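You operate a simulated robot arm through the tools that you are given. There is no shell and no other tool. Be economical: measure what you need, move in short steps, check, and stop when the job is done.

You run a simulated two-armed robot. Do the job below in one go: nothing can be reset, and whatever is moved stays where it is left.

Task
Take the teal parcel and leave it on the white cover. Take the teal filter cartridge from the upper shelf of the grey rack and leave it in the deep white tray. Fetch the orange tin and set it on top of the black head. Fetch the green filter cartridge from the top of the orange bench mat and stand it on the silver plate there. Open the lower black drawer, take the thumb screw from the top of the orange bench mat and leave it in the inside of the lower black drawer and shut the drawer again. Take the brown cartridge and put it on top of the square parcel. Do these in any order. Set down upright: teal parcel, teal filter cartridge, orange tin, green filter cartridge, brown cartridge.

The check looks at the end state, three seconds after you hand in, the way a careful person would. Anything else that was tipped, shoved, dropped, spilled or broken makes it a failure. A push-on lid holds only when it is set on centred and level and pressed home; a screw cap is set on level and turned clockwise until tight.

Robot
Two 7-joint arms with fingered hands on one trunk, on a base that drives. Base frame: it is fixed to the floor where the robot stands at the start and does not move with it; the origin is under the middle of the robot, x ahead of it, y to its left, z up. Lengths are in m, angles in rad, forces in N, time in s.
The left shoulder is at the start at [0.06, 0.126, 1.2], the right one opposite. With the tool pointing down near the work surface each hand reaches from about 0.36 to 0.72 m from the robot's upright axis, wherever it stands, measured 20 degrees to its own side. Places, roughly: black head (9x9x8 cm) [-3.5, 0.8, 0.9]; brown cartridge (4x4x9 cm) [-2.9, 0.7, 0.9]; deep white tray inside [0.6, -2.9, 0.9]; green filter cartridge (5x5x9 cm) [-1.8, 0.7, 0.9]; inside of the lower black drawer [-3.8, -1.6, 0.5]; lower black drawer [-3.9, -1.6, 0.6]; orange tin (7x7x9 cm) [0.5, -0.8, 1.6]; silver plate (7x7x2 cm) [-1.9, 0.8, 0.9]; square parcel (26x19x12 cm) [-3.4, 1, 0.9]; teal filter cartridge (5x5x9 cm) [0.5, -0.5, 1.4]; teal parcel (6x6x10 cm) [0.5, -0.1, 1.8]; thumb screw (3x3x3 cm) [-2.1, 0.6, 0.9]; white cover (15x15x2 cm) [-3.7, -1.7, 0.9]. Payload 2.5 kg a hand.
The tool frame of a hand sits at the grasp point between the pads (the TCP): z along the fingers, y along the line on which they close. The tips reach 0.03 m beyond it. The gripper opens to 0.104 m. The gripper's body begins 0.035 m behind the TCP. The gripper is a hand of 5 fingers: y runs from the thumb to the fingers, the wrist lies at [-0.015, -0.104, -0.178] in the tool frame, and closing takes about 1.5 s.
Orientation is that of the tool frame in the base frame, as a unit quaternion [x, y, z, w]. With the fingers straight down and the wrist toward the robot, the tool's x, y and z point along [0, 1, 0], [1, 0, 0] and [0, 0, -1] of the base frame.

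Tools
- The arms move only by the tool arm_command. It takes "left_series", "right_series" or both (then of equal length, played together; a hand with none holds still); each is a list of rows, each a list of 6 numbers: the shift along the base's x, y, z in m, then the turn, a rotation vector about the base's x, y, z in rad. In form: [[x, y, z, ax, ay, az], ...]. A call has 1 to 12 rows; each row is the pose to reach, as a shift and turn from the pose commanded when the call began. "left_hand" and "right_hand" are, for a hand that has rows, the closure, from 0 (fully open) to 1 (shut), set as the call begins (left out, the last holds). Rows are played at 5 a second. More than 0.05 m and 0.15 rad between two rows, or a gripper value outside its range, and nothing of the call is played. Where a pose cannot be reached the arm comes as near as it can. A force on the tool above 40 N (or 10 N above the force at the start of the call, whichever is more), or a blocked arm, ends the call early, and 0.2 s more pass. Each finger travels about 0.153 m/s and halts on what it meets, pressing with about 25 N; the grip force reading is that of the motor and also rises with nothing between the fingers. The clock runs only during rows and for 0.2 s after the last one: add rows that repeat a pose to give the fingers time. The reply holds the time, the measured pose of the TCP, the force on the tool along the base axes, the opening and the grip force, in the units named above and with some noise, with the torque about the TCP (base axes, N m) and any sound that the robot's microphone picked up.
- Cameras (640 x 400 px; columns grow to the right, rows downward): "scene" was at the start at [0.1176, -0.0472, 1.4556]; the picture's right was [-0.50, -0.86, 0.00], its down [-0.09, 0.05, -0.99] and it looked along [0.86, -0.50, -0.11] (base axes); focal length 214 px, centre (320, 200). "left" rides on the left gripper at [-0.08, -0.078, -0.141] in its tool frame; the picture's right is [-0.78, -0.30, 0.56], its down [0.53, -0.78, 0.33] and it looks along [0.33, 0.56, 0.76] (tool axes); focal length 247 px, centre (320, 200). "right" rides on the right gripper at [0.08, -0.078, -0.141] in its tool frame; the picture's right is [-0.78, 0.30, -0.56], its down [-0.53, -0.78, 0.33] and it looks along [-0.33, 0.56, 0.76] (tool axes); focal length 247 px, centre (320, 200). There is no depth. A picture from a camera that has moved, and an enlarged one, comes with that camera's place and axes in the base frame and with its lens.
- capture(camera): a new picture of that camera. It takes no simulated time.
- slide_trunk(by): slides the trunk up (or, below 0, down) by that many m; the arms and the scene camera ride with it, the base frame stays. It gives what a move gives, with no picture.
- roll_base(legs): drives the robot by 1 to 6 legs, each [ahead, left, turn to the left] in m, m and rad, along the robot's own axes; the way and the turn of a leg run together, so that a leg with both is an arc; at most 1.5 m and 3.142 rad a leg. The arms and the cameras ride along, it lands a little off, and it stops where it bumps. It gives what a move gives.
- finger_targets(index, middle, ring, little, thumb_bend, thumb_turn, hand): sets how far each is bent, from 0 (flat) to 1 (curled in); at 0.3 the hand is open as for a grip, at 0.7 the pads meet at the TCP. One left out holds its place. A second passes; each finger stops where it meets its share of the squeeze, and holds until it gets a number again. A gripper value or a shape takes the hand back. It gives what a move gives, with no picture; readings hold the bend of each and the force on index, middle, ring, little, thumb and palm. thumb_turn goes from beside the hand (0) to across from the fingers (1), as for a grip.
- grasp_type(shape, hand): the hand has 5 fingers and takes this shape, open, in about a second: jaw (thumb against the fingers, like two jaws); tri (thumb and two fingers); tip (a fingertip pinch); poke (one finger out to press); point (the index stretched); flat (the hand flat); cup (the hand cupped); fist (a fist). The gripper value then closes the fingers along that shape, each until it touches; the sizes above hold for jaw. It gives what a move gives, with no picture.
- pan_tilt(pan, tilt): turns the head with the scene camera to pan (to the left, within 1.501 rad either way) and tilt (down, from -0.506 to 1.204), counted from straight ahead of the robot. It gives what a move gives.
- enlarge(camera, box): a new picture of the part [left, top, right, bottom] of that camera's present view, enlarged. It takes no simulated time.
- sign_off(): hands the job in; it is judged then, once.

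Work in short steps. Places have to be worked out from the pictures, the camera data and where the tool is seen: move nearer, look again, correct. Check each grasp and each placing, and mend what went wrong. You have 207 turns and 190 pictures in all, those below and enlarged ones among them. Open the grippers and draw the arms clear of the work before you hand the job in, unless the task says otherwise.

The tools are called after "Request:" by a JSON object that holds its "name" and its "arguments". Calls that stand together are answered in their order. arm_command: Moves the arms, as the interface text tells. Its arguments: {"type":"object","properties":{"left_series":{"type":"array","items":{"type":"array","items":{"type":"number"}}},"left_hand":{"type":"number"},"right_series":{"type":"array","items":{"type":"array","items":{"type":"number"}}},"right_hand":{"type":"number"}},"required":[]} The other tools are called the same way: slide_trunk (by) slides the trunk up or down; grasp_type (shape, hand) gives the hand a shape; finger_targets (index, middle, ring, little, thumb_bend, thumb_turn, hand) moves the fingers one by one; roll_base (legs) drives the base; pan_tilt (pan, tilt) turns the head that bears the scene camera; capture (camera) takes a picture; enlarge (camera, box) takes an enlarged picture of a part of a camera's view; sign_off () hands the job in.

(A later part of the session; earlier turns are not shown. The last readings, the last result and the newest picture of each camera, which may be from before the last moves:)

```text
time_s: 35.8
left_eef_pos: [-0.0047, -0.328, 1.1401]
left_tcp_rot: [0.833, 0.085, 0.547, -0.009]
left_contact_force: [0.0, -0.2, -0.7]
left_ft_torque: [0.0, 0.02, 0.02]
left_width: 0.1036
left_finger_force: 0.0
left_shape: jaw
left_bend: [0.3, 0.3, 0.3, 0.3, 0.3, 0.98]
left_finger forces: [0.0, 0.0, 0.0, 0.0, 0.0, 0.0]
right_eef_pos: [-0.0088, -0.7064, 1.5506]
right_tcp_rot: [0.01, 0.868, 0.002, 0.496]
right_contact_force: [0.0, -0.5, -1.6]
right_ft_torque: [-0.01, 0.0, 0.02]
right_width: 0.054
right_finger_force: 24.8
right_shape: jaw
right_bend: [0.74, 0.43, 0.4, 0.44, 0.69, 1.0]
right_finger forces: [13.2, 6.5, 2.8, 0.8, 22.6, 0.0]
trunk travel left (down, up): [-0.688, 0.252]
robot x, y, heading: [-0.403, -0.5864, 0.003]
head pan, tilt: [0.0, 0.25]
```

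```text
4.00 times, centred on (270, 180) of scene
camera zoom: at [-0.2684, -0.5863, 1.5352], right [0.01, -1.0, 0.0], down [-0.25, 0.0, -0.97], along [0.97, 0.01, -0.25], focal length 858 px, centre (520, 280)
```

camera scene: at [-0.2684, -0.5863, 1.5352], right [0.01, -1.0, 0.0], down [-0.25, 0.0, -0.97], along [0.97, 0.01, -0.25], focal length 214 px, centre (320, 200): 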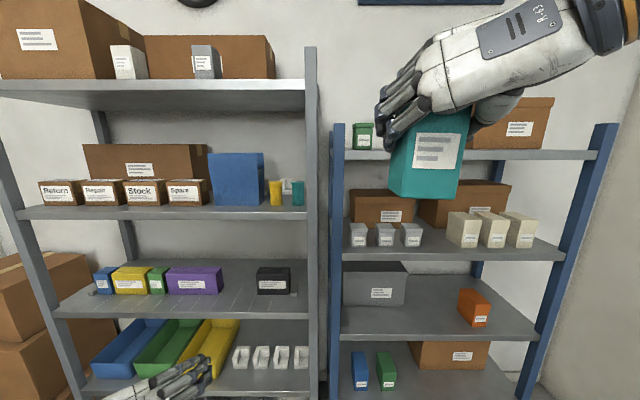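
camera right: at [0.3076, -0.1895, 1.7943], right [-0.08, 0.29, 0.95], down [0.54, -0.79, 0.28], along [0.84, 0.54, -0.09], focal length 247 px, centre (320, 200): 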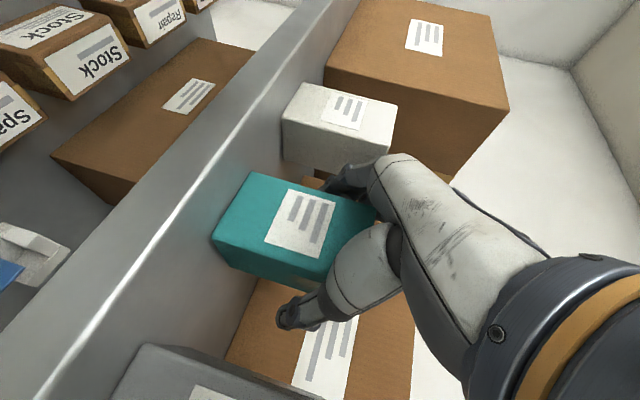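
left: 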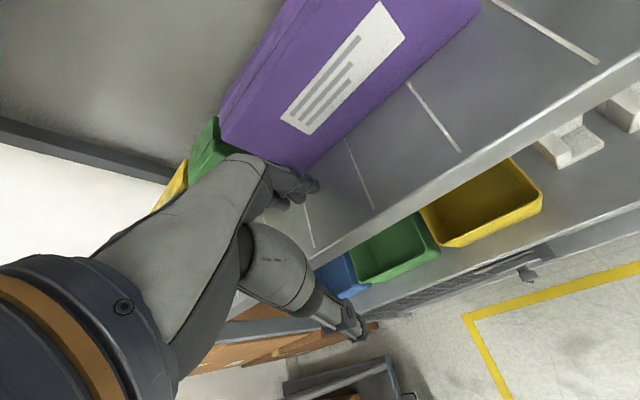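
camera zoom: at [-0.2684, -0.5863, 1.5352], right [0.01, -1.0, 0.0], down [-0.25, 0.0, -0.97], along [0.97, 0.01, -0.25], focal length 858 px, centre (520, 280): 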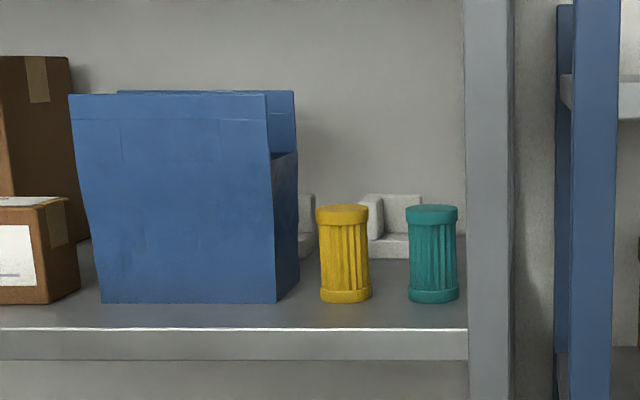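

The teal cartridge is near (0.505, -0.50), base z≈1.32, top ≈1.41, just left of the front post, with free space to the yellow one. I reshape the left hand to point down (yawed 40° right, tilted slightly forward) and tuck the parcel hand back.

Request:
{"name": "arm_command", "arguments": {"left_series": [[-0.0044, -0.0067, 0.0167, -0.0814, 0.1001, 0.0467], [-0.0088, -0.0134, 0.0334, -0.1628, 0.2002, 0.0934], [-0.0132, -0.02, 0.05, -0.2442, 0.3003, 0.1401], [-0.0176, -0.0268, 0.0668, -0.3256, 0.4004, 0.1868], [-0.022, -0.0335, 0.0835, -0.407, 0.5005, 0.2335], [-0.0264, -0.04, 0.1, -0.4884, 0.6006, 0.2802], [-0.0308, -0.047, 0.117, -0.5698, 0.7007, 0.3269], [-0.035, -0.0536, 0.1336, -0.6512, 0.8008, 0.3736], [-0.04, -0.06, 0.15, -0.733, 0.901, 0.42]], "right_series": [[-0.01, -0.018, -0.024, 0, 0, 0], [-0.02, -0.036, -0.048, 0, 0, 0], [-0.03, -0.054, -0.072, 0, 0, 0], [-0.04, -0.072, -0.096, 0, 0, 0], [-0.05, -0.09, -0.12, 0, 0, 0], [-0.06, -0.108, -0.144, 0, 0, 0], [-0.07, -0.126, -0.168, 0, 0, 0], [-0.08, -0.144, -0.192, 0, 0, 0], [-0.09, -0.16, -0.22, 0, 0, 0]]}}

Request:
{"name": "capture", "arguments": {"camera": "left"}}

```text
time_s: 37.8
left_eef_pos: [-0.0449, -0.3851, 1.2892]
left_tcp_rot: [0.896, 0.418, 0.063, 0.135]
left_contact_force: [0.4, 0.0, 0.0]
left_ft_torque: [-0.04, 0.0, -0.06]
left_width: 0.1038
left_finger_force: 0.0
left_shape: jaw
left_bend: [0.3, 0.3, 0.3, 0.3, 0.3, 0.98]
left_finger forces: [0.1, 0.0, 0.0, 0.1, 0.0, 0.0]
right_eef_pos: [-0.0979, -0.867, 1.3293]
right_tcp_rot: [0.008, 0.869, 0.002, 0.495]
right_contact_force: [0.7, 0.1, -0.8]
right_ft_torque: [-0.03, 0.0, -0.04]
right_width: 0.0539
right_finger_force: 24.5
right_shape: jaw
right_bend: [0.74, 0.43, 0.4, 0.44, 0.69, 0.99]
right_finger forces: [13.0, 6.5, 3.0, 0.8, 22.4, 0.0]
trunk travel left (down, up): [-0.688, 0.252]
robot x, y, heading: [-0.4031, -0.5879, 0.005]
head pan, tilt: [0.0, 0.25]
```

```text
164 pictures are left
camera left: at [-0.1837, -0.3734, 1.4013], right [-0.59, -0.52, -0.62], down [-0.15, 0.82, -0.55], along [0.79, -0.23, -0.56], focal length 247 px, centre (320, 200)
```

left: 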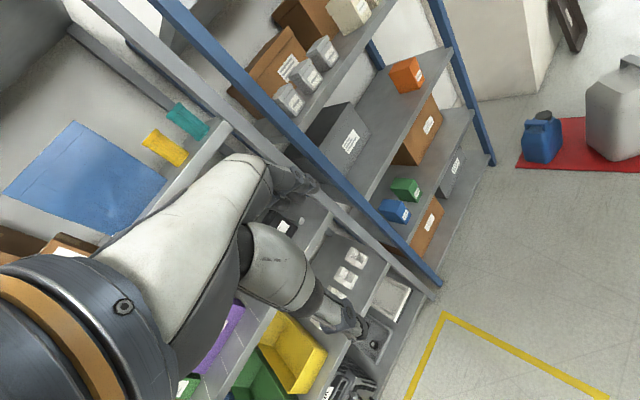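

Both hands are as wanted. Raise the trunk 0.15 and drive to the rack.

Request:
{"name": "slide_trunk", "arguments": {"by": 0.15}}

Request:
{"name": "roll_base", "arguments": {"legs": [[0, -0.095, -0.005], [0.38, 0, 0]]}}

Request:
{"name": "pan_tilt", "arguments": {"pan": 0.35, "tilt": 0.45}}

Request:
{"name": "capture", "arguments": {"camera": "scene"}}

Request:
{"name": "capture", "arguments": {"camera": "left"}}

```text
time_s: 39.5
left_eef_pos: [-0.0435, -0.385, 1.4389]
left_tcp_rot: [0.896, 0.418, 0.064, 0.135]
left_contact_force: [0.1, 0.5, -0.2]
left_ft_torque: [0.03, 0.05, 0.0]
left_width: 0.1039
left_finger_force: 0.1
left_shape: jaw
left_bend: [0.3, 0.3, 0.3, 0.3, 0.3, 0.98]
left_finger forces: [0.0, 0.0, 0.1, 0.1, 0.0, 0.0]
right_eef_pos: [-0.0974, -0.8671, 1.4785]
right_tcp_rot: [0.009, 0.868, 0.002, 0.497]
right_contact_force: [-0.9, 0.2, -1.8]
right_ft_torque: [0.01, -0.01, 0.01]
right_width: 0.054
right_finger_force: 25.5
right_shape: jaw
right_bend: [0.74, 0.43, 0.4, 0.44, 0.69, 0.99]
right_finger forces: [12.9, 6.5, 2.9, 0.9, 22.4, 0.0]
trunk travel left (down, up): [-0.838, 0.102]
robot x, y, heading: [-0.3998, -0.5844, 0.009]
head pan, tilt: [0.0, 0.25]
```

```text
time_s: 42.7
left_eef_pos: [0.3366, -0.4805, 1.4379]
left_tcp_rot: [0.896, 0.417, 0.064, 0.135]
left_contact_force: [0.6, -0.6, 0.1]
left_ft_torque: [0.02, 0.01, -0.02]
left_width: 0.1038
left_finger_force: 0.1
left_shape: jaw
left_bend: [0.3, 0.3, 0.3, 0.3, 0.3, 0.98]
left_finger forces: [0.0, 0.0, 0.0, 0.0, 0.0, 0.0]
right_eef_pos: [0.2819, -0.9608, 1.4802]
right_tcp_rot: [0.009, 0.868, 0.003, 0.496]
right_contact_force: [-0.1, -0.2, -2.1]
right_ft_torque: [0.01, 0.0, 0.0]
right_width: 0.0537
right_finger_force: 25.3
right_shape: jaw
right_bend: [0.74, 0.43, 0.4, 0.44, 0.69, 0.99]
right_finger forces: [12.8, 6.6, 2.8, 0.7, 22.6, 0.1]
trunk travel left (down, up): [-0.838, 0.102]
robot x, y, heading: [-0.0219, -0.681, 0.003]
head pan, tilt: [0.0, 0.25]
```

```text
time_s: 43.5
left_eef_pos: [0.3366, -0.4797, 1.4397]
left_tcp_rot: [0.896, 0.419, 0.064, 0.134]
left_contact_force: [0.5, 0.7, 0.2]
left_ft_torque: [0.0, -0.04, 0.02]
left_width: 0.1039
left_finger_force: 0.0
left_shape: jaw
left_bend: [0.3, 0.3, 0.3, 0.3, 0.3, 0.98]
left_finger forces: [0.0, 0.0, 0.0, 0.1, 0.0, 0.1]
right_eef_pos: [0.2829, -0.9616, 1.4794]
right_tcp_rot: [0.009, 0.868, 0.002, 0.496]
right_contact_force: [0.5, 0.1, -1.5]
right_ft_torque: [0.0, 0.02, 0.0]
right_width: 0.0537
right_finger_force: 25.2
right_shape: jaw
right_bend: [0.74, 0.43, 0.4, 0.44, 0.69, 0.99]
right_finger forces: [12.9, 6.6, 2.9, 0.7, 22.5, 0.0]
trunk travel left (down, up): [-0.838, 0.102]
robot x, y, heading: [-0.0207, -0.6769, 0.006]
head pan, tilt: [0.351, 0.45]
```

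```text
163 pictures are left
camera scene: at [0.1046, -0.6492, 1.6666], right [0.35, -0.94, 0.0], down [-0.41, -0.15, -0.9], along [0.84, 0.31, -0.43], focal length 214 px, centre (320, 200)
```

scene: 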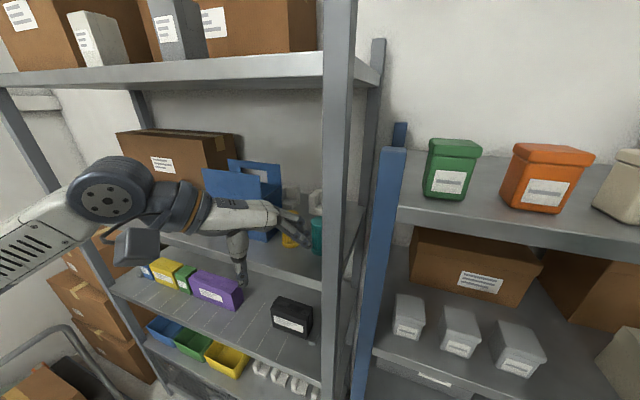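

```text
162 pictures are left
camera left: at [0.1966, -0.4674, 1.5508], right [-0.59, -0.52, -0.62], down [-0.15, 0.82, -0.55], along [0.79, -0.23, -0.56], focal length 247 px, centre (320, 200)
```

left: 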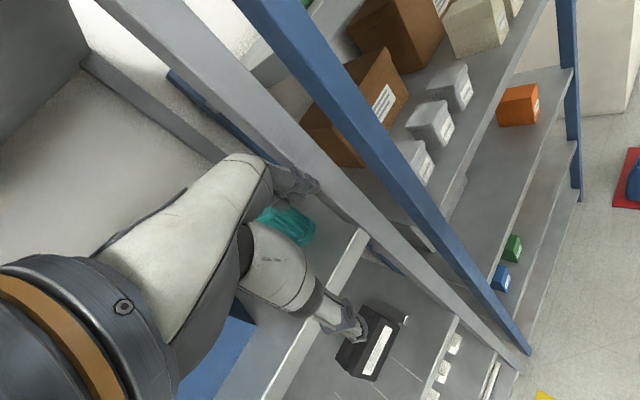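

Cartridge seen in the left camera matches my estimate. I enter under the top shelf, keeping left of the post.

Request:
{"name": "arm_command", "arguments": {"left_series": [[0.03, 0.01, 0, 0, 0, 0], [0.07, 0.018, 0, 0, 0, 0], [0.105, 0.018, 0, 0, 0, 0], [0.135, 0.008, 0, 0, 0, 0]]}}

Request:
{"name": "capture", "arguments": {"camera": "left"}}

Request:
{"name": "capture", "arguments": {"camera": "scene"}}

```text
time_s: 44.5
left_eef_pos: [0.4753, -0.4726, 1.4375]
left_tcp_rot: [0.896, 0.418, 0.064, 0.135]
left_contact_force: [0.5, 0.3, 0.5]
left_ft_torque: [0.02, -0.01, -0.03]
left_width: 0.1038
left_finger_force: 0.0
left_shape: jaw
left_bend: [0.3, 0.3, 0.3, 0.3, 0.3, 0.98]
left_finger forces: [0.1, 0.0, 0.0, 0.1, 0.0, 0.0]
right_eef_pos: [0.2827, -0.9616, 1.4796]
right_tcp_rot: [0.009, 0.868, 0.001, 0.496]
right_contact_force: [0.1, -0.3, -1.2]
right_ft_torque: [0.02, 0.01, 0.02]
right_width: 0.0538
right_finger_force: 25.2
right_shape: jaw
right_bend: [0.74, 0.43, 0.4, 0.44, 0.69, 0.99]
right_finger forces: [12.9, 6.5, 2.9, 0.9, 22.5, 0.0]
trunk travel left (down, up): [-0.838, 0.102]
robot x, y, heading: [-0.0217, -0.6814, 0.006]
head pan, tilt: [0.351, 0.45]
```

```text
161 pictures are left
camera left: at [0.3352, -0.4597, 1.5509], right [-0.59, -0.52, -0.62], down [-0.15, 0.82, -0.55], along [0.79, -0.23, -0.56], focal length 247 px, centre (320, 200)
```

left: 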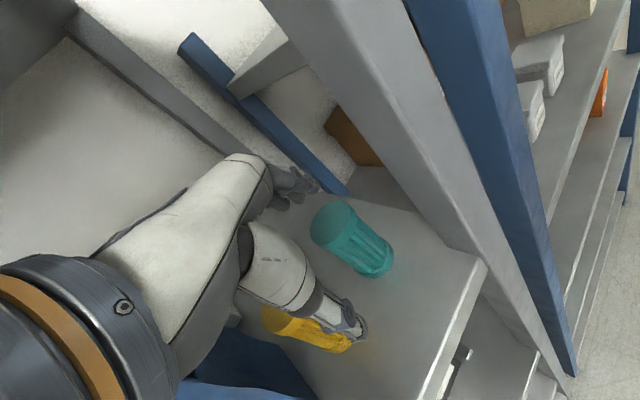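

```text
160 pictures are left
camera scene: at [0.1059, -0.6497, 1.6665], right [0.35, -0.94, 0.0], down [-0.41, -0.15, -0.9], along [0.84, 0.31, -0.44], focal length 214 px, centre (320, 200)
```

scene: 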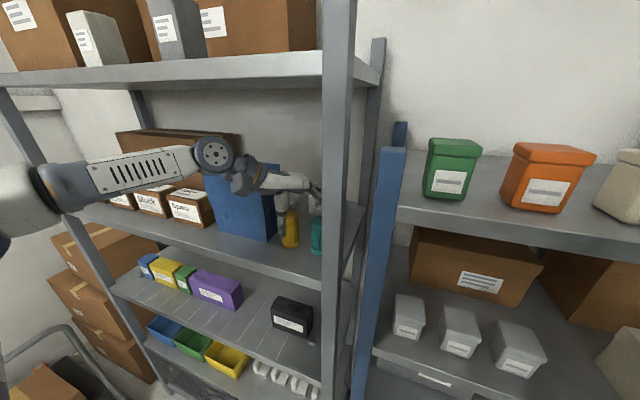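

Cartridge centre measured at (0.502, -0.499). I move over it, then check before lowering.

Request:
{"name": "arm_command", "arguments": {"left_series": [[0.012, -0.013, 0.002, 0, 0, 0], [0.026, -0.026, 0.002, 0, 0, 0]]}}

Request:
{"name": "capture", "arguments": {"camera": "left"}}

```text
time_s: 45.1
left_eef_pos: [0.4991, -0.4989, 1.4411]
left_tcp_rot: [0.897, 0.417, 0.063, 0.135]
left_contact_force: [0.0, 0.2, -0.5]
left_ft_torque: [0.02, -0.02, 0.01]
left_width: 0.104
left_finger_force: 0.1
left_shape: jaw
left_bend: [0.3, 0.3, 0.3, 0.3, 0.3, 0.98]
left_finger forces: [0.0, 0.0, 0.0, 0.1, 0.1, 0.0]
right_eef_pos: [0.2831, -0.9628, 1.4791]
right_tcp_rot: [0.009, 0.868, 0.001, 0.496]
right_contact_force: [-0.3, 0.7, -1.8]
right_ft_torque: [0.01, -0.01, -0.04]
right_width: 0.0539
right_finger_force: 24.6
right_shape: jaw
right_bend: [0.74, 0.43, 0.4, 0.44, 0.69, 0.99]
right_finger forces: [12.8, 6.6, 2.9, 0.8, 22.4, 0.0]
trunk travel left (down, up): [-0.838, 0.102]
robot x, y, heading: [-0.0177, -0.6778, 0.007]
head pan, tilt: [0.351, 0.45]
```

```text
159 pictures are left
camera left: at [0.3598, -0.4858, 1.5536], right [-0.59, -0.52, -0.62], down [-0.15, 0.82, -0.55], along [0.79, -0.23, -0.56], focal length 247 px, centre (320, 200)
```

left: 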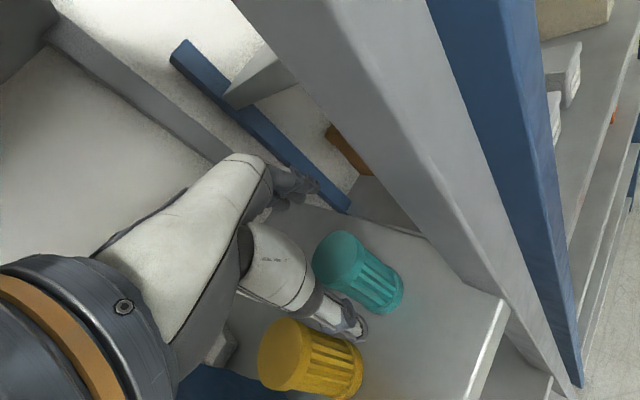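

Aligned within 2 mm. I lower and straighten the hand over the cartridge.

Request:
{"name": "arm_command", "arguments": {"left_series": [[0.0005, -0.001, -0.016, 0.064, 0.076, 0], [0.0005, -0.002, -0.034, 0.129, 0.153, 0], [0.0005, -0.002, -0.052, 0.193, 0.229, 0]]}}

Request:
{"name": "capture", "arguments": {"camera": "left"}}

```text
time_s: 45.9
left_eef_pos: [0.499, -0.5, 1.3879]
left_tcp_rot: [0.906, 0.423, 0.001, -0.001]
left_contact_force: [0.7, -0.2, -0.9]
left_ft_torque: [-0.03, 0.01, -0.02]
left_width: 0.1041
left_finger_force: 0.1
left_shape: jaw
left_bend: [0.3, 0.3, 0.3, 0.3, 0.3, 0.98]
left_finger forces: [0.0, 0.1, 0.0, 0.0, 0.0, 0.0]
right_eef_pos: [0.2834, -0.9603, 1.4794]
right_tcp_rot: [0.009, 0.868, 0.002, 0.496]
right_contact_force: [-1.3, 0.2, -1.8]
right_ft_torque: [0.0, -0.01, -0.02]
right_width: 0.0537
right_finger_force: 25.2
right_shape: jaw
right_bend: [0.74, 0.43, 0.4, 0.44, 0.69, 0.99]
right_finger forces: [13.0, 6.4, 2.9, 1.0, 22.5, 0.1]
trunk travel left (down, up): [-0.838, 0.102]
robot x, y, heading: [-0.0194, -0.6764, 0.007]
head pan, tilt: [0.351, 0.45]
```

```text
158 pictures are left
camera left: at [0.3877, -0.5127, 1.5291], right [-0.73, -0.4, -0.56], down [-0.25, 0.91, -0.33], along [0.64, -0.1, -0.76], focal length 247 px, centre (320, 200)
```

left: 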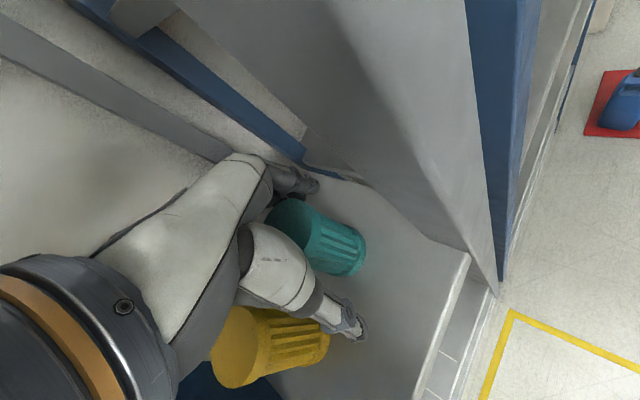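

No contact so far and the cartridge is between thumb and fingers. Closing.

Request:
{"name": "arm_command", "arguments": {"left_series": [[0, 0, 0, 0, 0, 0], [0, 0, 0, 0, 0, 0], [0, 0, 0, 0, 0, 0], [0, 0, 0, 0, 0, 0], [0, 0, 0, 0, 0, 0], [0, 0, 0, 0, 0, 0], [0, 0, 0, 0, 0, 0], [0, 0, 0, 0, 0, 0]], "left_hand": 1}}

Request:
{"name": "arm_command", "arguments": {"left_series": [[0, 0, 0.01, 0, 0, 0], [0, 0, 0.02, 0, 0, 0], [0, 0, 0.02, 0, 0, 0]]}}

Request:
{"name": "capture", "arguments": {"camera": "left"}}

```text
time_s: 47.7
left_eef_pos: [0.4972, -0.4996, 1.3872]
left_tcp_rot: [0.906, 0.423, 0.001, 0.0]
left_contact_force: [-1.0, 0.1, 0.3]
left_ft_torque: [0.01, 0.04, 0.03]
left_width: 0.0328
left_finger_force: 25.1
left_shape: jaw
left_bend: [0.74, 0.46, 0.48, 0.5, 0.75, 1.0]
left_finger forces: [10.2, 5.4, 5.5, 0.1, 18.0, 0.0]
right_eef_pos: [0.2817, -0.9601, 1.4781]
right_tcp_rot: [0.009, 0.868, 0.002, 0.496]
right_contact_force: [0.1, 0.3, -1.1]
right_ft_torque: [-0.01, 0.0, -0.01]
right_width: 0.0539
right_finger_force: 24.3
right_shape: jaw
right_bend: [0.74, 0.43, 0.4, 0.44, 0.69, 0.99]
right_finger forces: [13.0, 6.5, 2.9, 0.9, 22.5, 0.0]
trunk travel left (down, up): [-0.838, 0.102]
robot x, y, heading: [-0.019, -0.6811, 0.005]
head pan, tilt: [0.351, 0.45]
```

```text
time_s: 48.5
left_eef_pos: [0.4999, -0.5, 1.4085]
left_tcp_rot: [0.906, 0.423, 0.001, -0.001]
left_contact_force: [-0.1, -0.7, -0.6]
left_ft_torque: [-0.02, 0.03, 0.01]
left_width: 0.033
left_finger_force: 25.1
left_shape: jaw
left_bend: [0.74, 0.46, 0.48, 0.5, 0.75, 1.0]
left_finger forces: [10.2, 5.4, 5.5, 0.0, 18.0, 0.0]
right_eef_pos: [0.2828, -0.9601, 1.4795]
right_tcp_rot: [0.009, 0.868, 0.002, 0.496]
right_contact_force: [0.7, -0.9, -1.9]
right_ft_torque: [-0.04, 0.05, -0.02]
right_width: 0.054
right_finger_force: 24.9
right_shape: jaw
right_bend: [0.74, 0.43, 0.4, 0.44, 0.69, 0.99]
right_finger forces: [12.8, 6.5, 2.9, 0.8, 22.5, 0.0]
trunk travel left (down, up): [-0.838, 0.102]
robot x, y, heading: [-0.0208, -0.6781, 0.008]
head pan, tilt: [0.351, 0.45]
```

```text
157 pictures are left
camera left: at [0.3883, -0.5121, 1.5494], right [-0.72, -0.4, -0.56], down [-0.25, 0.91, -0.33], along [0.64, -0.1, -0.76], focal length 247 px, centre (320, 200)
```

left: 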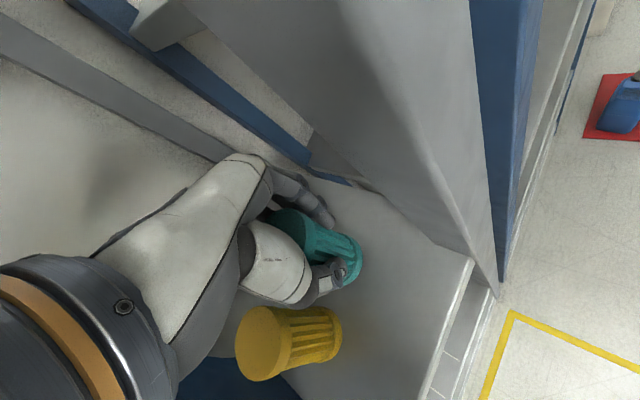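

Held and lifted 2 cm. I withdraw backwards, bearing left to clear the post.

Request:
{"name": "arm_command", "arguments": {"left_series": [[-0.03, 0.012, 0.003, 0, 0, 0], [-0.06, 0.03, 0.004, 0, 0, 0], [-0.1, 0.038, 0.004, 0, 0, 0], [-0.14, 0.04, 0.004, 0, 0, 0], [-0.17, 0.04, 0.004, 0, 0, 0]]}}

Request:
{"name": "capture", "arguments": {"camera": "scene"}}

Request:
{"name": "capture", "arguments": {"camera": "left"}}

```text
time_s: 49.7
left_eef_pos: [0.328, -0.4592, 1.413]
left_tcp_rot: [0.906, 0.423, 0.002, 0.001]
left_contact_force: [-0.3, -0.2, -0.6]
left_ft_torque: [-0.04, 0.0, 0.02]
left_width: 0.0328
left_finger_force: 25.0
left_shape: jaw
left_bend: [0.74, 0.46, 0.48, 0.5, 0.75, 1.0]
left_finger forces: [10.0, 5.4, 5.4, 0.1, 17.8, 0.0]
right_eef_pos: [0.2813, -0.9614, 1.4797]
right_tcp_rot: [0.01, 0.868, 0.002, 0.496]
right_contact_force: [-0.7, 0.0, -1.9]
right_ft_torque: [-0.02, -0.01, 0.01]
right_width: 0.0543
right_finger_force: 24.7
right_shape: jaw
right_bend: [0.74, 0.43, 0.4, 0.44, 0.69, 0.99]
right_finger forces: [12.9, 6.5, 2.9, 0.8, 22.5, 0.0]
trunk travel left (down, up): [-0.838, 0.102]
robot x, y, heading: [-0.0193, -0.6826, 0.002]
head pan, tilt: [0.351, 0.45]
```

```text
156 pictures are left
camera scene: at [0.1044, -0.6489, 1.6666], right [0.35, -0.94, 0.0], down [-0.41, -0.15, -0.9], along [0.84, 0.31, -0.43], focal length 214 px, centre (320, 200)
```

scene: 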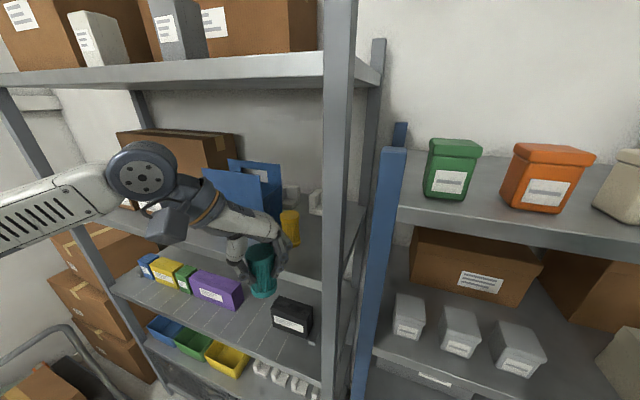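

```text
155 pictures are left
camera left: at [0.2176, -0.4714, 1.5544], right [-0.72, -0.4, -0.56], down [-0.25, 0.91, -0.33], along [0.64, -0.1, -0.76], focal length 247 px, centre (320, 200)
```

left: 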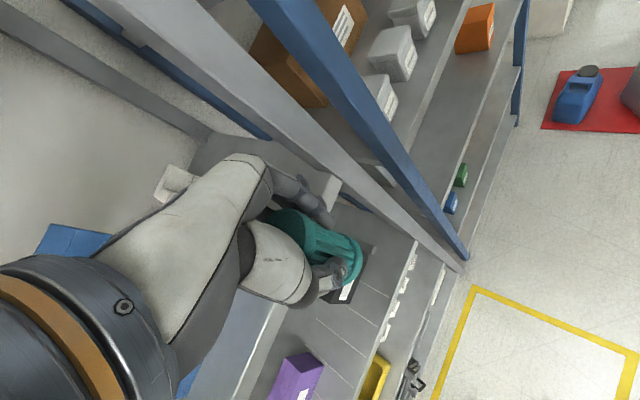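

Both items are in hand. I back off from the rack and turn right to look for the white tray.

Request:
{"name": "roll_base", "arguments": {"legs": [[-0.5, 0, 0], [0, 0, -1.3]]}}

Request:
{"name": "pan_tilt", "arguments": {"pan": 0.3, "tilt": 0.3}}

Request:
{"name": "capture", "arguments": {"camera": "scene"}}

Request:
{"name": "pan_tilt", "arguments": {"pan": -0.7, "tilt": 0.3}}

Request:
{"name": "capture", "arguments": {"camera": "scene"}}

```text
time_s: 55.9
left_eef_pos: [-0.218, -0.9606, 1.4135]
left_tcp_rot: [0.976, -0.217, 0.001, 0.0]
left_contact_force: [0.7, 0.5, -0.4]
left_ft_torque: [0.01, 0.0, 0.01]
left_width: 0.0326
left_finger_force: 24.8
left_shape: jaw
left_bend: [0.74, 0.46, 0.48, 0.5, 0.76, 1.0]
left_finger forces: [9.8, 5.5, 5.5, 0.0, 17.7, 0.0]
right_eef_pos: [-0.7152, -1.0465, 1.4795]
right_tcp_rot: [0.536, 0.683, -0.301, 0.394]
right_contact_force: [0.0, -0.1, -1.5]
right_ft_torque: [0.01, 0.01, 0.02]
right_width: 0.0538
right_finger_force: 24.5
right_shape: jaw
right_bend: [0.74, 0.43, 0.4, 0.44, 0.69, 0.99]
right_finger forces: [12.8, 6.4, 2.9, 0.9, 22.3, 0.0]
trunk travel left (down, up): [-0.838, 0.102]
robot x, y, heading: [-0.5222, -0.6809, -1.302]
head pan, tilt: [0.351, 0.45]
```

```text
time_s: 56.6
left_eef_pos: [-0.2176, -0.961, 1.4136]
left_tcp_rot: [0.976, -0.216, 0.001, 0.0]
left_contact_force: [0.3, -0.2, -0.2]
left_ft_torque: [0.0, 0.02, 0.01]
left_width: 0.0325
left_finger_force: 24.7
left_shape: jaw
left_bend: [0.74, 0.46, 0.48, 0.5, 0.76, 1.0]
left_finger forces: [9.9, 5.4, 5.5, 0.0, 17.7, 0.0]
right_eef_pos: [-0.7162, -1.0462, 1.4794]
right_tcp_rot: [0.536, 0.683, -0.301, 0.395]
right_contact_force: [0.5, -0.1, -1.7]
right_ft_torque: [-0.01, -0.01, 0.01]
right_width: 0.0535
right_finger_force: 24.8
right_shape: jaw
right_bend: [0.74, 0.43, 0.4, 0.44, 0.69, 0.99]
right_finger forces: [12.9, 6.4, 2.9, 0.8, 22.3, 0.0]
trunk travel left (down, up): [-0.838, 0.102]
robot x, y, heading: [-0.522, -0.6829, -1.306]
head pan, tilt: [0.3, 0.3]
```

```text
154 pictures are left
camera scene: at [-0.4631, -0.7997, 1.6805], right [-0.84, -0.54, 0.0], down [-0.16, 0.25, -0.96], along [0.51, -0.8, -0.3], focal length 214 px, centre (320, 200)
```

scene: 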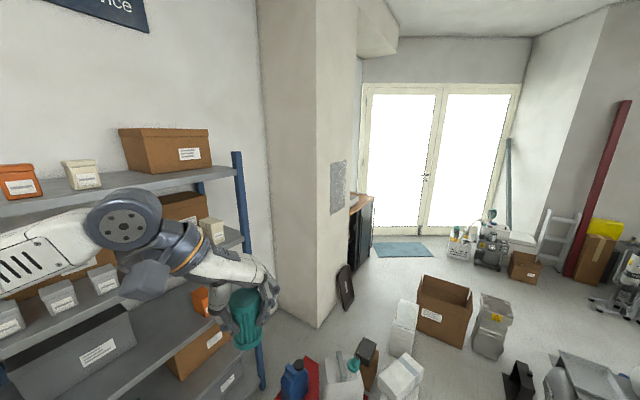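

```text
time_s: 57.8
left_eef_pos: [-0.2173, -0.9609, 1.4129]
left_tcp_rot: [0.976, -0.216, 0.001, 0.0]
left_contact_force: [0.2, 0.6, 0.1]
left_ft_torque: [-0.01, 0.01, 0.02]
left_width: 0.0327
left_finger_force: 25.3
left_shape: jaw
left_bend: [0.74, 0.46, 0.48, 0.5, 0.76, 1.0]
left_finger forces: [9.7, 5.4, 5.6, 0.1, 17.7, 0.0]
right_eef_pos: [-0.7154, -1.0468, 1.4801]
right_tcp_rot: [0.536, 0.683, -0.301, 0.395]
right_contact_force: [0.1, -0.4, -0.9]
right_ft_torque: [-0.01, -0.03, -0.02]
right_width: 0.0535
right_finger_force: 25.1
right_shape: jaw
right_bend: [0.74, 0.43, 0.4, 0.44, 0.69, 0.99]
right_finger forces: [12.8, 6.5, 2.9, 0.7, 22.3, 0.0]
trunk travel left (down, up): [-0.838, 0.102]
robot x, y, heading: [-0.5223, -0.6823, -1.302]
head pan, tilt: [-0.7, 0.3]
```

```text
153 pictures are left
camera scene: at [-0.5524, -0.8058, 1.6805], right [-0.91, 0.42, 0.0], down [0.12, 0.27, -0.96], along [-0.4, -0.87, -0.3], focal length 214 px, centre (320, 200)
```

scene: 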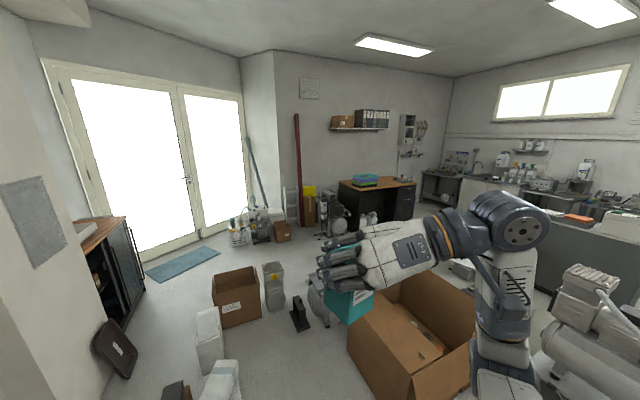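

The tray seems to be on the wooden-topped cabinet beyond the pillar; clutter on the floor lies between. I lower both hands to free the view and move to a spot with a better view.

Request:
{"name": "arm_command", "arguments": {"left_series": [[0, 0, -0.04, 0, 0, 0], [0, 0, -0.08, 0, 0, 0], [0, 0, -0.12, 0, 0, 0], [0, 0, -0.16, 0, 0, 0], [0, 0, -0.2, 0, 0, 0], [0, 0, -0.24, 0, 0, 0]], "right_series": [[0, 0, -0.04, 0, 0, 0], [0, 0, -0.08, 0, 0, 0], [0, 0, -0.12, 0, 0, 0], [0, 0, -0.16, 0, 0, 0], [0, 0, -0.2, 0, 0, 0], [0, 0, -0.24, 0, 0, 0]]}}

Request:
{"name": "roll_base", "arguments": {"legs": [[0, 0, -0.27], [0, -0.6, 0], [0.5, 0, 0]]}}

Request:
{"name": "slide_trunk", "arguments": {"by": 0.1}}

Request:
{"name": "pan_tilt", "arguments": {"pan": 0.45, "tilt": 0.55}}

Request:
{"name": "capture", "arguments": {"camera": "scene"}}

Request:
{"name": "pan_tilt", "arguments": {"pan": -0.45, "tilt": 0.55}}

Request:
{"name": "capture", "arguments": {"camera": "scene"}}

```text
time_s: 59.2
left_eef_pos: [-0.2175, -0.962, 1.1698]
left_tcp_rot: [0.976, -0.217, 0.002, 0.0]
left_contact_force: [0.1, 0.2, -0.7]
left_ft_torque: [0.0, 0.01, -0.03]
left_width: 0.0321
left_finger_force: 25.5
left_shape: jaw
left_bend: [0.74, 0.46, 0.48, 0.5, 0.76, 1.0]
left_finger forces: [9.5, 5.4, 5.5, 0.0, 17.6, 0.0]
right_eef_pos: [-0.7161, -1.0479, 1.241]
right_tcp_rot: [0.536, 0.683, -0.3, 0.395]
right_contact_force: [-0.2, -0.4, -1.5]
right_ft_torque: [0.02, -0.02, -0.02]
right_width: 0.0537
right_finger_force: 24.8
right_shape: jaw
right_bend: [0.74, 0.43, 0.41, 0.44, 0.69, 0.99]
right_finger forces: [12.9, 6.3, 2.9, 0.7, 22.3, 0.1]
trunk travel left (down, up): [-0.838, 0.102]
robot x, y, heading: [-0.5191, -0.6816, -1.304]
head pan, tilt: [-0.7, 0.3]
```

```text
time_s: 66.0
left_eef_pos: [-0.9028, -1.5263, 1.1704]
left_tcp_rot: [0.936, -0.351, 0.001, 0.0]
left_contact_force: [0.1, -1.1, -0.4]
left_ft_torque: [0.03, 0.06, 0.02]
left_width: 0.032
left_finger_force: 24.6
left_shape: jaw
left_bend: [0.74, 0.46, 0.48, 0.5, 0.76, 1.0]
left_finger forces: [9.5, 5.5, 5.6, 0.1, 17.5, 0.0]
right_eef_pos: [-1.4039, -1.4701, 1.2411]
right_tcp_rot: [0.626, 0.601, -0.353, 0.349]
right_contact_force: [-0.4, 0.5, -1.7]
right_ft_torque: [0.0, 0.0, 0.0]
right_width: 0.0535
right_finger_force: 25.5
right_shape: jaw
right_bend: [0.74, 0.43, 0.41, 0.44, 0.69, 0.99]
right_finger forces: [12.9, 6.5, 2.9, 0.8, 22.3, 0.0]
trunk travel left (down, up): [-0.838, 0.102]
robot x, y, heading: [-1.1157, -1.1719, -1.586]
head pan, tilt: [-0.7, 0.3]
```

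```text
time_s: 67.4
left_eef_pos: [-0.9023, -1.527, 1.2708]
left_tcp_rot: [0.936, -0.351, 0.0, 0.0]
left_contact_force: [-0.5, 0.7, -1.3]
left_ft_torque: [0.04, 0.0, -0.03]
left_width: 0.0322
left_finger_force: 24.6
left_shape: jaw
left_bend: [0.74, 0.46, 0.48, 0.5, 0.76, 1.0]
left_finger forces: [9.3, 5.5, 5.5, 0.0, 17.6, 0.0]
right_eef_pos: [-1.4038, -1.4702, 1.3411]
right_tcp_rot: [0.626, 0.601, -0.353, 0.348]
right_contact_force: [0.4, -0.2, -1.5]
right_ft_torque: [-0.02, -0.01, 0.02]
right_width: 0.0538
right_finger_force: 25.2
right_shape: jaw
right_bend: [0.74, 0.43, 0.41, 0.44, 0.69, 0.99]
right_finger forces: [13.0, 6.5, 2.9, 0.7, 22.3, 0.0]
trunk travel left (down, up): [-0.938, 0.002]
robot x, y, heading: [-1.1153, -1.1731, -1.583]
head pan, tilt: [-0.7, 0.3]
```

```text
time_s: 68.7
left_eef_pos: [-0.9014, -1.528, 1.271]
left_tcp_rot: [0.936, -0.352, 0.0, 0.0]
left_contact_force: [0.3, -0.4, -0.5]
left_ft_torque: [-0.02, 0.0, 0.03]
left_width: 0.0322
left_finger_force: 24.9
left_shape: jaw
left_bend: [0.74, 0.46, 0.48, 0.5, 0.76, 1.0]
left_finger forces: [9.4, 5.6, 5.5, 0.1, 17.6, 0.1]
right_eef_pos: [-1.4037, -1.4695, 1.3404]
right_tcp_rot: [0.627, 0.601, -0.354, 0.348]
right_contact_force: [-0.1, -0.1, -2.3]
right_ft_torque: [0.01, 0.01, -0.03]
right_width: 0.0538
right_finger_force: 25.7
right_shape: jaw
right_bend: [0.74, 0.43, 0.41, 0.44, 0.69, 0.99]
right_finger forces: [12.9, 6.4, 2.9, 0.7, 22.4, 0.1]
trunk travel left (down, up): [-0.938, 0.002]
robot x, y, heading: [-1.1131, -1.1722, -1.586]
head pan, tilt: [0.45, 0.55]
```

```text
152 pictures are left
camera scene: at [-1.08, -1.2952, 1.7575], right [-0.91, -0.42, 0.0], down [-0.22, 0.47, -0.85], along [0.36, -0.77, -0.52], focal length 214 px, centre (320, 200)
```

scene: 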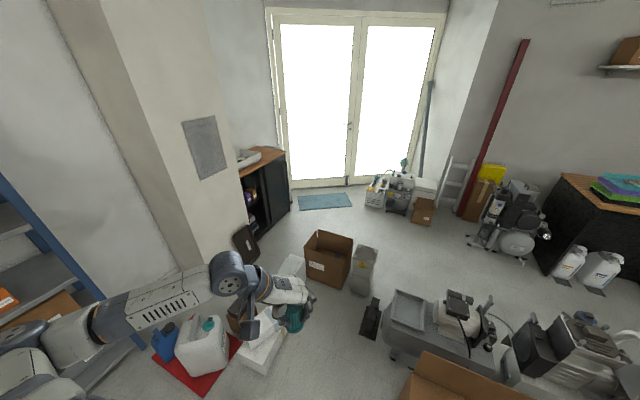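

```text
time_s: 69.9
left_eef_pos: [-0.902, -1.5274, 1.2708]
left_tcp_rot: [0.936, -0.352, 0.001, 0.0]
left_contact_force: [-0.4, 0.6, -0.3]
left_ft_torque: [0.03, 0.06, 0.03]
left_width: 0.032
left_finger_force: 24.6
left_shape: jaw
left_bend: [0.74, 0.46, 0.48, 0.5, 0.76, 1.0]
left_finger forces: [9.6, 5.5, 5.5, 0.0, 17.6, 0.1]
right_eef_pos: [-1.403, -1.4699, 1.3413]
right_tcp_rot: [0.627, 0.601, -0.353, 0.349]
right_contact_force: [-0.4, -0.4, -2.6]
right_ft_torque: [0.06, 0.02, -0.03]
right_width: 0.0537
right_finger_force: 25.6
right_shape: jaw
right_bend: [0.74, 0.43, 0.41, 0.44, 0.69, 0.99]
right_finger forces: [12.9, 6.4, 3.0, 0.8, 22.5, 0.1]
trunk travel left (down, up): [-0.938, 0.002]
robot x, y, heading: [-1.113, -1.1751, -1.585]
head pan, tilt: [-0.45, 0.55]
```

```text
151 pictures are left
camera scene: at [-1.1579, -1.294, 1.7575], right [-0.89, 0.45, 0.0], down [0.23, 0.47, -0.85], along [-0.38, -0.76, -0.52], focal length 214 px, centre (320, 200)
```

scene: 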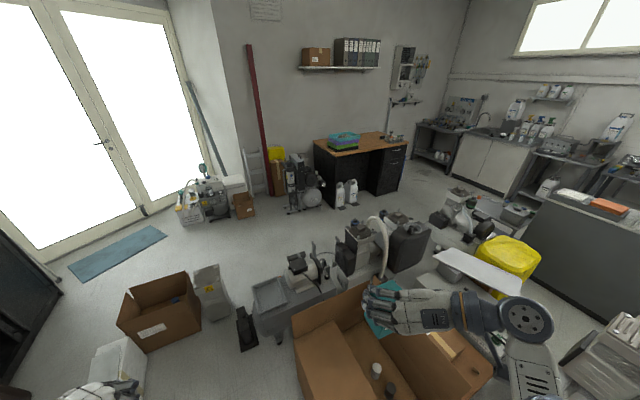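

A row of clutter crosses the floor; I need the actual gap. I shift to the left to look straight down at the boxes.

Request:
{"name": "roll_base", "arguments": {"legs": [[0, 0.65, 0]]}}

Request:
{"name": "pan_tilt", "arguments": {"pan": 0.0, "tilt": 0.75}}

Request:
{"name": "capture", "arguments": {"camera": "scene"}}

```text
time_s: 72.8
left_eef_pos: [-0.3888, -1.5369, 1.2691]
left_tcp_rot: [0.935, -0.354, -0.001, 0.001]
left_contact_force: [0.5, 0.0, -1.1]
left_ft_torque: [0.0, 0.1, 0.02]
left_width: 0.0319
left_finger_force: 25.1
left_shape: jaw
left_bend: [0.74, 0.46, 0.48, 0.5, 0.76, 1.0]
left_finger forces: [9.6, 5.5, 5.6, 0.0, 17.5, 0.1]
right_eef_pos: [-0.8889, -1.4783, 1.342]
right_tcp_rot: [0.627, 0.601, -0.355, 0.345]
right_contact_force: [0.9, 0.7, -2.6]
right_ft_torque: [0.0, 0.04, -0.08]
right_width: 0.0537
right_finger_force: 25.0
right_shape: jaw
right_bend: [0.74, 0.43, 0.41, 0.44, 0.69, 0.99]
right_finger forces: [13.1, 6.5, 3.0, 0.8, 22.6, 0.1]
trunk travel left (down, up): [-0.938, 0.002]
robot x, y, heading: [-0.6046, -1.1836, -1.593]
head pan, tilt: [-0.45, 0.55]
stopped in leg 1: the robot was blocked; the commanded pose is now the measured one
```

```text
time_s: 73.7
left_eef_pos: [-0.3934, -1.5366, 1.2711]
left_tcp_rot: [0.935, -0.355, 0.001, 0.001]
left_contact_force: [-0.4, 0.8, -1.0]
left_ft_torque: [0.03, 0.01, 0.01]
left_width: 0.032
left_finger_force: 25.0
left_shape: jaw
left_bend: [0.74, 0.46, 0.48, 0.5, 0.76, 1.0]
left_finger forces: [9.7, 5.4, 5.7, 0.1, 17.5, 0.1]
right_eef_pos: [-0.8959, -1.4762, 1.3412]
right_tcp_rot: [0.628, 0.599, -0.355, 0.347]
right_contact_force: [0.4, -0.3, -1.0]
right_ft_torque: [-0.03, 0.0, 0.01]
right_width: 0.0536
right_finger_force: 25.0
right_shape: jaw
right_bend: [0.74, 0.43, 0.41, 0.44, 0.69, 0.99]
right_finger forces: [13.0, 6.4, 2.9, 0.8, 22.6, 0.0]
trunk travel left (down, up): [-0.938, 0.002]
robot x, y, heading: [-0.6043, -1.1816, -1.589]
head pan, tilt: [0.0, 0.75]
```

```text
150 pictures are left
camera scene: at [-0.6098, -1.3056, 1.7402], right [-1.0, 0.02, 0.0], down [0.01, 0.68, -0.73], along [-0.02, -0.73, -0.68], focal length 214 px, centre (320, 200)
```

scene: 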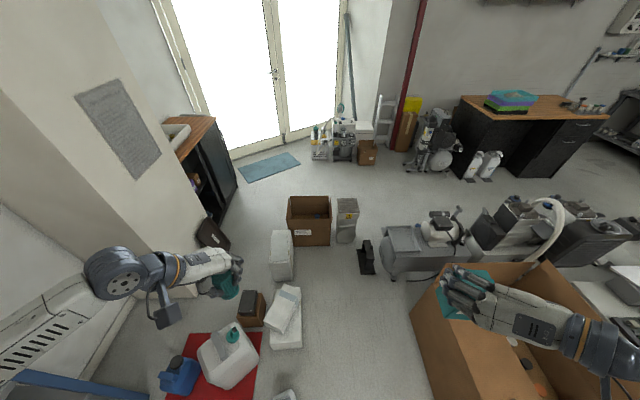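

The lane ahead is visible. Something blocked the base on its left; I look down there to learn the clearance.

Request:
{"name": "pan_tilt", "arguments": {"pan": 0.7, "tilt": 1.2}}

Request:
{"name": "capture", "arguments": {"camera": "scene"}}

Request:
{"name": "pan_tilt", "arguments": {"pan": 1.5, "tilt": 0.9}}

Request:
{"name": "capture", "arguments": {"camera": "scene"}}

```text
time_s: 74.7
left_eef_pos: [-0.3933, -1.5355, 1.2718]
left_tcp_rot: [0.935, -0.355, 0.001, 0.0]
left_contact_force: [-0.1, 0.0, -1.4]
left_ft_torque: [0.01, 0.01, 0.02]
left_width: 0.0318
left_finger_force: 25.1
left_shape: jaw
left_bend: [0.74, 0.46, 0.48, 0.5, 0.76, 1.0]
left_finger forces: [9.6, 5.6, 5.6, 0.1, 17.5, 0.0]
right_eef_pos: [-0.8965, -1.4771, 1.3412]
right_tcp_rot: [0.63, 0.598, -0.353, 0.347]
right_contact_force: [-0.5, -0.2, -1.3]
right_ft_torque: [0.03, 0.02, 0.01]
right_width: 0.0534
right_finger_force: 25.1
right_shape: jaw
right_bend: [0.74, 0.43, 0.41, 0.44, 0.69, 0.99]
right_finger forces: [13.1, 6.5, 2.8, 0.8, 22.6, 0.0]
trunk travel left (down, up): [-0.938, 0.002]
robot x, y, heading: [-0.6036, -1.1829, -1.591]
head pan, tilt: [0.7, 1.201]
```

```text
149 pictures are left
camera scene: at [-0.5724, -1.2664, 1.7084], right [-0.78, -0.63, 0.0], down [-0.59, 0.73, -0.36], along [0.23, -0.28, -0.93], focal length 214 px, centre (320, 200)
```

scene: 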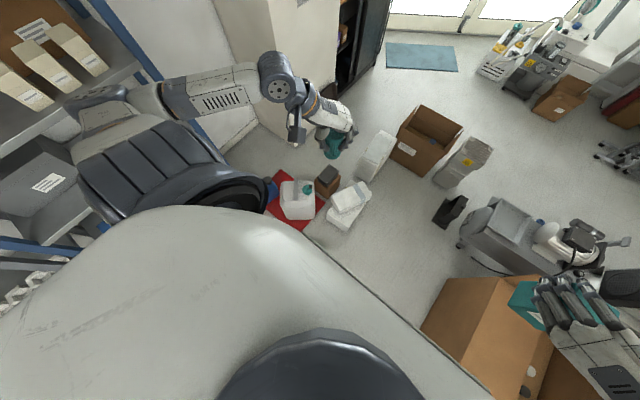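

```text
time_s: 75.8
left_eef_pos: [-0.3934, -1.5385, 1.2694]
left_tcp_rot: [0.935, -0.356, 0.002, 0.0]
left_contact_force: [-0.4, 0.4, -0.4]
left_ft_torque: [0.02, 0.0, 0.02]
left_width: 0.032
left_finger_force: 25.1
left_shape: jaw
left_bend: [0.74, 0.46, 0.48, 0.5, 0.76, 1.0]
left_finger forces: [9.7, 5.5, 5.6, 0.0, 17.4, 0.0]
right_eef_pos: [-0.8955, -1.4773, 1.3402]
right_tcp_rot: [0.629, 0.599, -0.354, 0.347]
right_contact_force: [1.0, -0.6, -1.6]
right_ft_torque: [-0.01, -0.02, 0.01]
right_width: 0.0536
right_finger_force: 24.7
right_shape: jaw
right_bend: [0.74, 0.43, 0.41, 0.44, 0.69, 0.99]
right_finger forces: [13.0, 6.4, 2.9, 0.8, 22.6, 0.1]
trunk travel left (down, up): [-0.938, 0.002]
robot x, y, heading: [-0.6073, -1.1834, -1.592]
head pan, tilt: [1.499, 0.901]
```

```text
148 pictures are left
camera scene: at [-0.5324, -1.2298, 1.7282], right [-0.09, -1.0, 0.0], down [-0.78, 0.07, -0.62], along [0.62, -0.06, -0.78], focal length 214 px, centre (320, 200)
```

scene: 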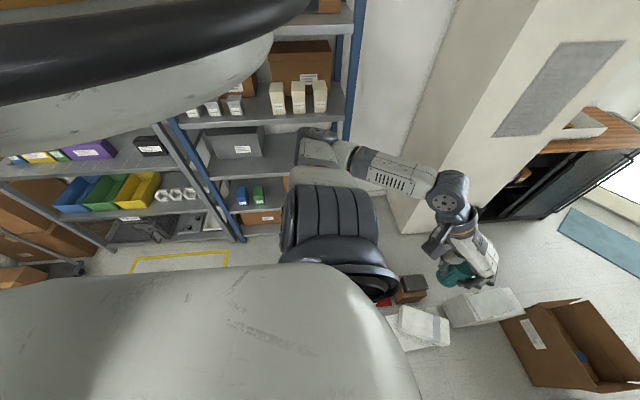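

The bump cause is unclear, and this clutter row seems closed here. The parcel has to go west anyway, so I back up and strafe west, looking for the way south from there.

Request:
{"name": "roll_base", "arguments": {"legs": [[-0.4, 0, 0.02], [0, -1.3, 0]]}}

Request:
{"name": "pan_tilt", "arguments": {"pan": 0.0, "tilt": 0.6}}

Request:
{"name": "capture", "arguments": {"camera": "scene"}}

Request:
{"name": "pan_tilt", "arguments": {"pan": -1.0, "tilt": 0.5}}

Request:
{"name": "capture", "arguments": {"camera": "scene"}}

```text
time_s: 84.4
left_eef_pos: [-1.6675, -1.1215, 1.2712]
left_tcp_rot: [0.938, -0.346, 0.001, 0.0]
left_contact_force: [-0.8, -0.9, -0.7]
left_ft_torque: [0.03, 0.01, -0.01]
left_width: 0.0318
left_finger_force: 24.9
left_shape: jaw
left_bend: [0.74, 0.46, 0.47, 0.5, 0.76, 1.0]
left_finger forces: [9.7, 5.6, 5.5, 0.0, 17.4, 0.0]
right_eef_pos: [-2.1696, -1.0726, 1.3408]
right_tcp_rot: [0.623, 0.605, -0.35, 0.351]
right_contact_force: [0.2, -1.0, -2.2]
right_ft_torque: [-0.01, -0.03, -0.01]
right_width: 0.0536
right_finger_force: 24.7
right_shape: jaw
right_bend: [0.74, 0.43, 0.41, 0.44, 0.69, 0.99]
right_finger forces: [13.0, 6.4, 2.8, 0.8, 22.5, 0.0]
trunk travel left (down, up): [-0.938, 0.002]
robot x, y, heading: [-1.8842, -0.7689, -1.574]
head pan, tilt: [1.499, 0.901]
```

```text
time_s: 86.0
left_eef_pos: [-1.6669, -1.1215, 1.2721]
left_tcp_rot: [0.938, -0.346, 0.0, 0.0]
left_contact_force: [0.3, -0.2, -1.5]
left_ft_torque: [0.0, -0.01, 0.0]
left_width: 0.032
left_finger_force: 24.9
left_shape: jaw
left_bend: [0.74, 0.46, 0.47, 0.5, 0.76, 1.0]
left_finger forces: [9.7, 5.6, 5.5, 0.1, 17.4, 0.0]
right_eef_pos: [-2.1692, -1.0711, 1.3408]
right_tcp_rot: [0.622, 0.605, -0.351, 0.352]
right_contact_force: [0.3, -0.3, -1.5]
right_ft_torque: [0.02, 0.05, -0.01]
right_width: 0.0536
right_finger_force: 24.8
right_shape: jaw
right_bend: [0.74, 0.43, 0.41, 0.44, 0.69, 0.99]
right_finger forces: [13.1, 6.4, 3.0, 0.8, 22.6, 0.1]
trunk travel left (down, up): [-0.938, 0.002]
robot x, y, heading: [-1.8845, -0.7705, -1.572]
head pan, tilt: [0.0, 0.6]
```

```text
147 pictures are left
camera scene: at [-1.8871, -0.9001, 1.753], right [-1.0, 0.0, 0.0], down [0.0, 0.57, -0.82], along [0.0, -0.82, -0.57], focal length 214 px, centre (320, 200)
```

scene: 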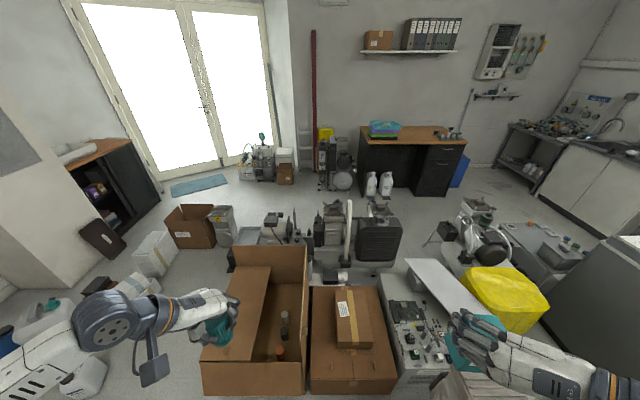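

```text
time_s: 87.3
left_eef_pos: [-1.667, -1.1214, 1.2705]
left_tcp_rot: [0.938, -0.346, 0.0, 0.001]
left_contact_force: [-0.1, -0.8, -0.4]
left_ft_torque: [0.02, 0.05, 0.03]
left_width: 0.032
left_finger_force: 24.7
left_shape: jaw
left_bend: [0.74, 0.46, 0.47, 0.5, 0.76, 1.0]
left_finger forces: [9.8, 5.6, 5.6, 0.0, 17.4, 0.0]
right_eef_pos: [-2.1708, -1.0724, 1.3416]
right_tcp_rot: [0.623, 0.605, -0.351, 0.35]
right_contact_force: [-0.2, 0.3, -1.9]
right_ft_torque: [0.02, -0.01, 0.0]
right_width: 0.0537
right_finger_force: 25.3
right_shape: jaw
right_bend: [0.74, 0.43, 0.41, 0.44, 0.69, 0.99]
right_finger forces: [13.1, 6.4, 3.0, 0.9, 22.6, 0.0]
trunk travel left (down, up): [-0.938, 0.002]
robot x, y, heading: [-1.8829, -0.7711, -1.573]
head pan, tilt: [-1.0, 0.499]
```

```text
146 pictures are left
camera scene: at [-1.9636, -0.8609, 1.7621], right [-0.54, 0.84, 0.0], down [0.4, 0.26, -0.88], along [-0.74, -0.47, -0.48], focal length 214 px, centre (320, 200)
```

scene: 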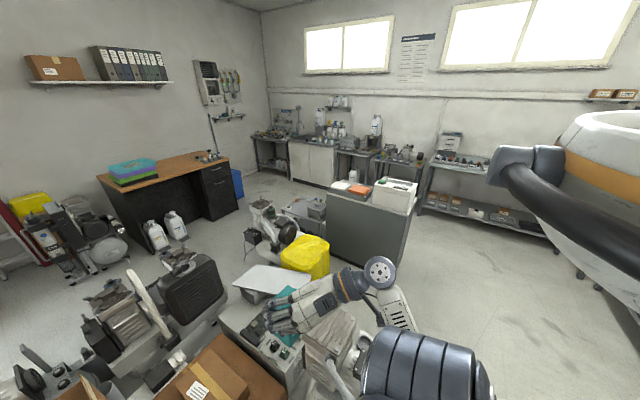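

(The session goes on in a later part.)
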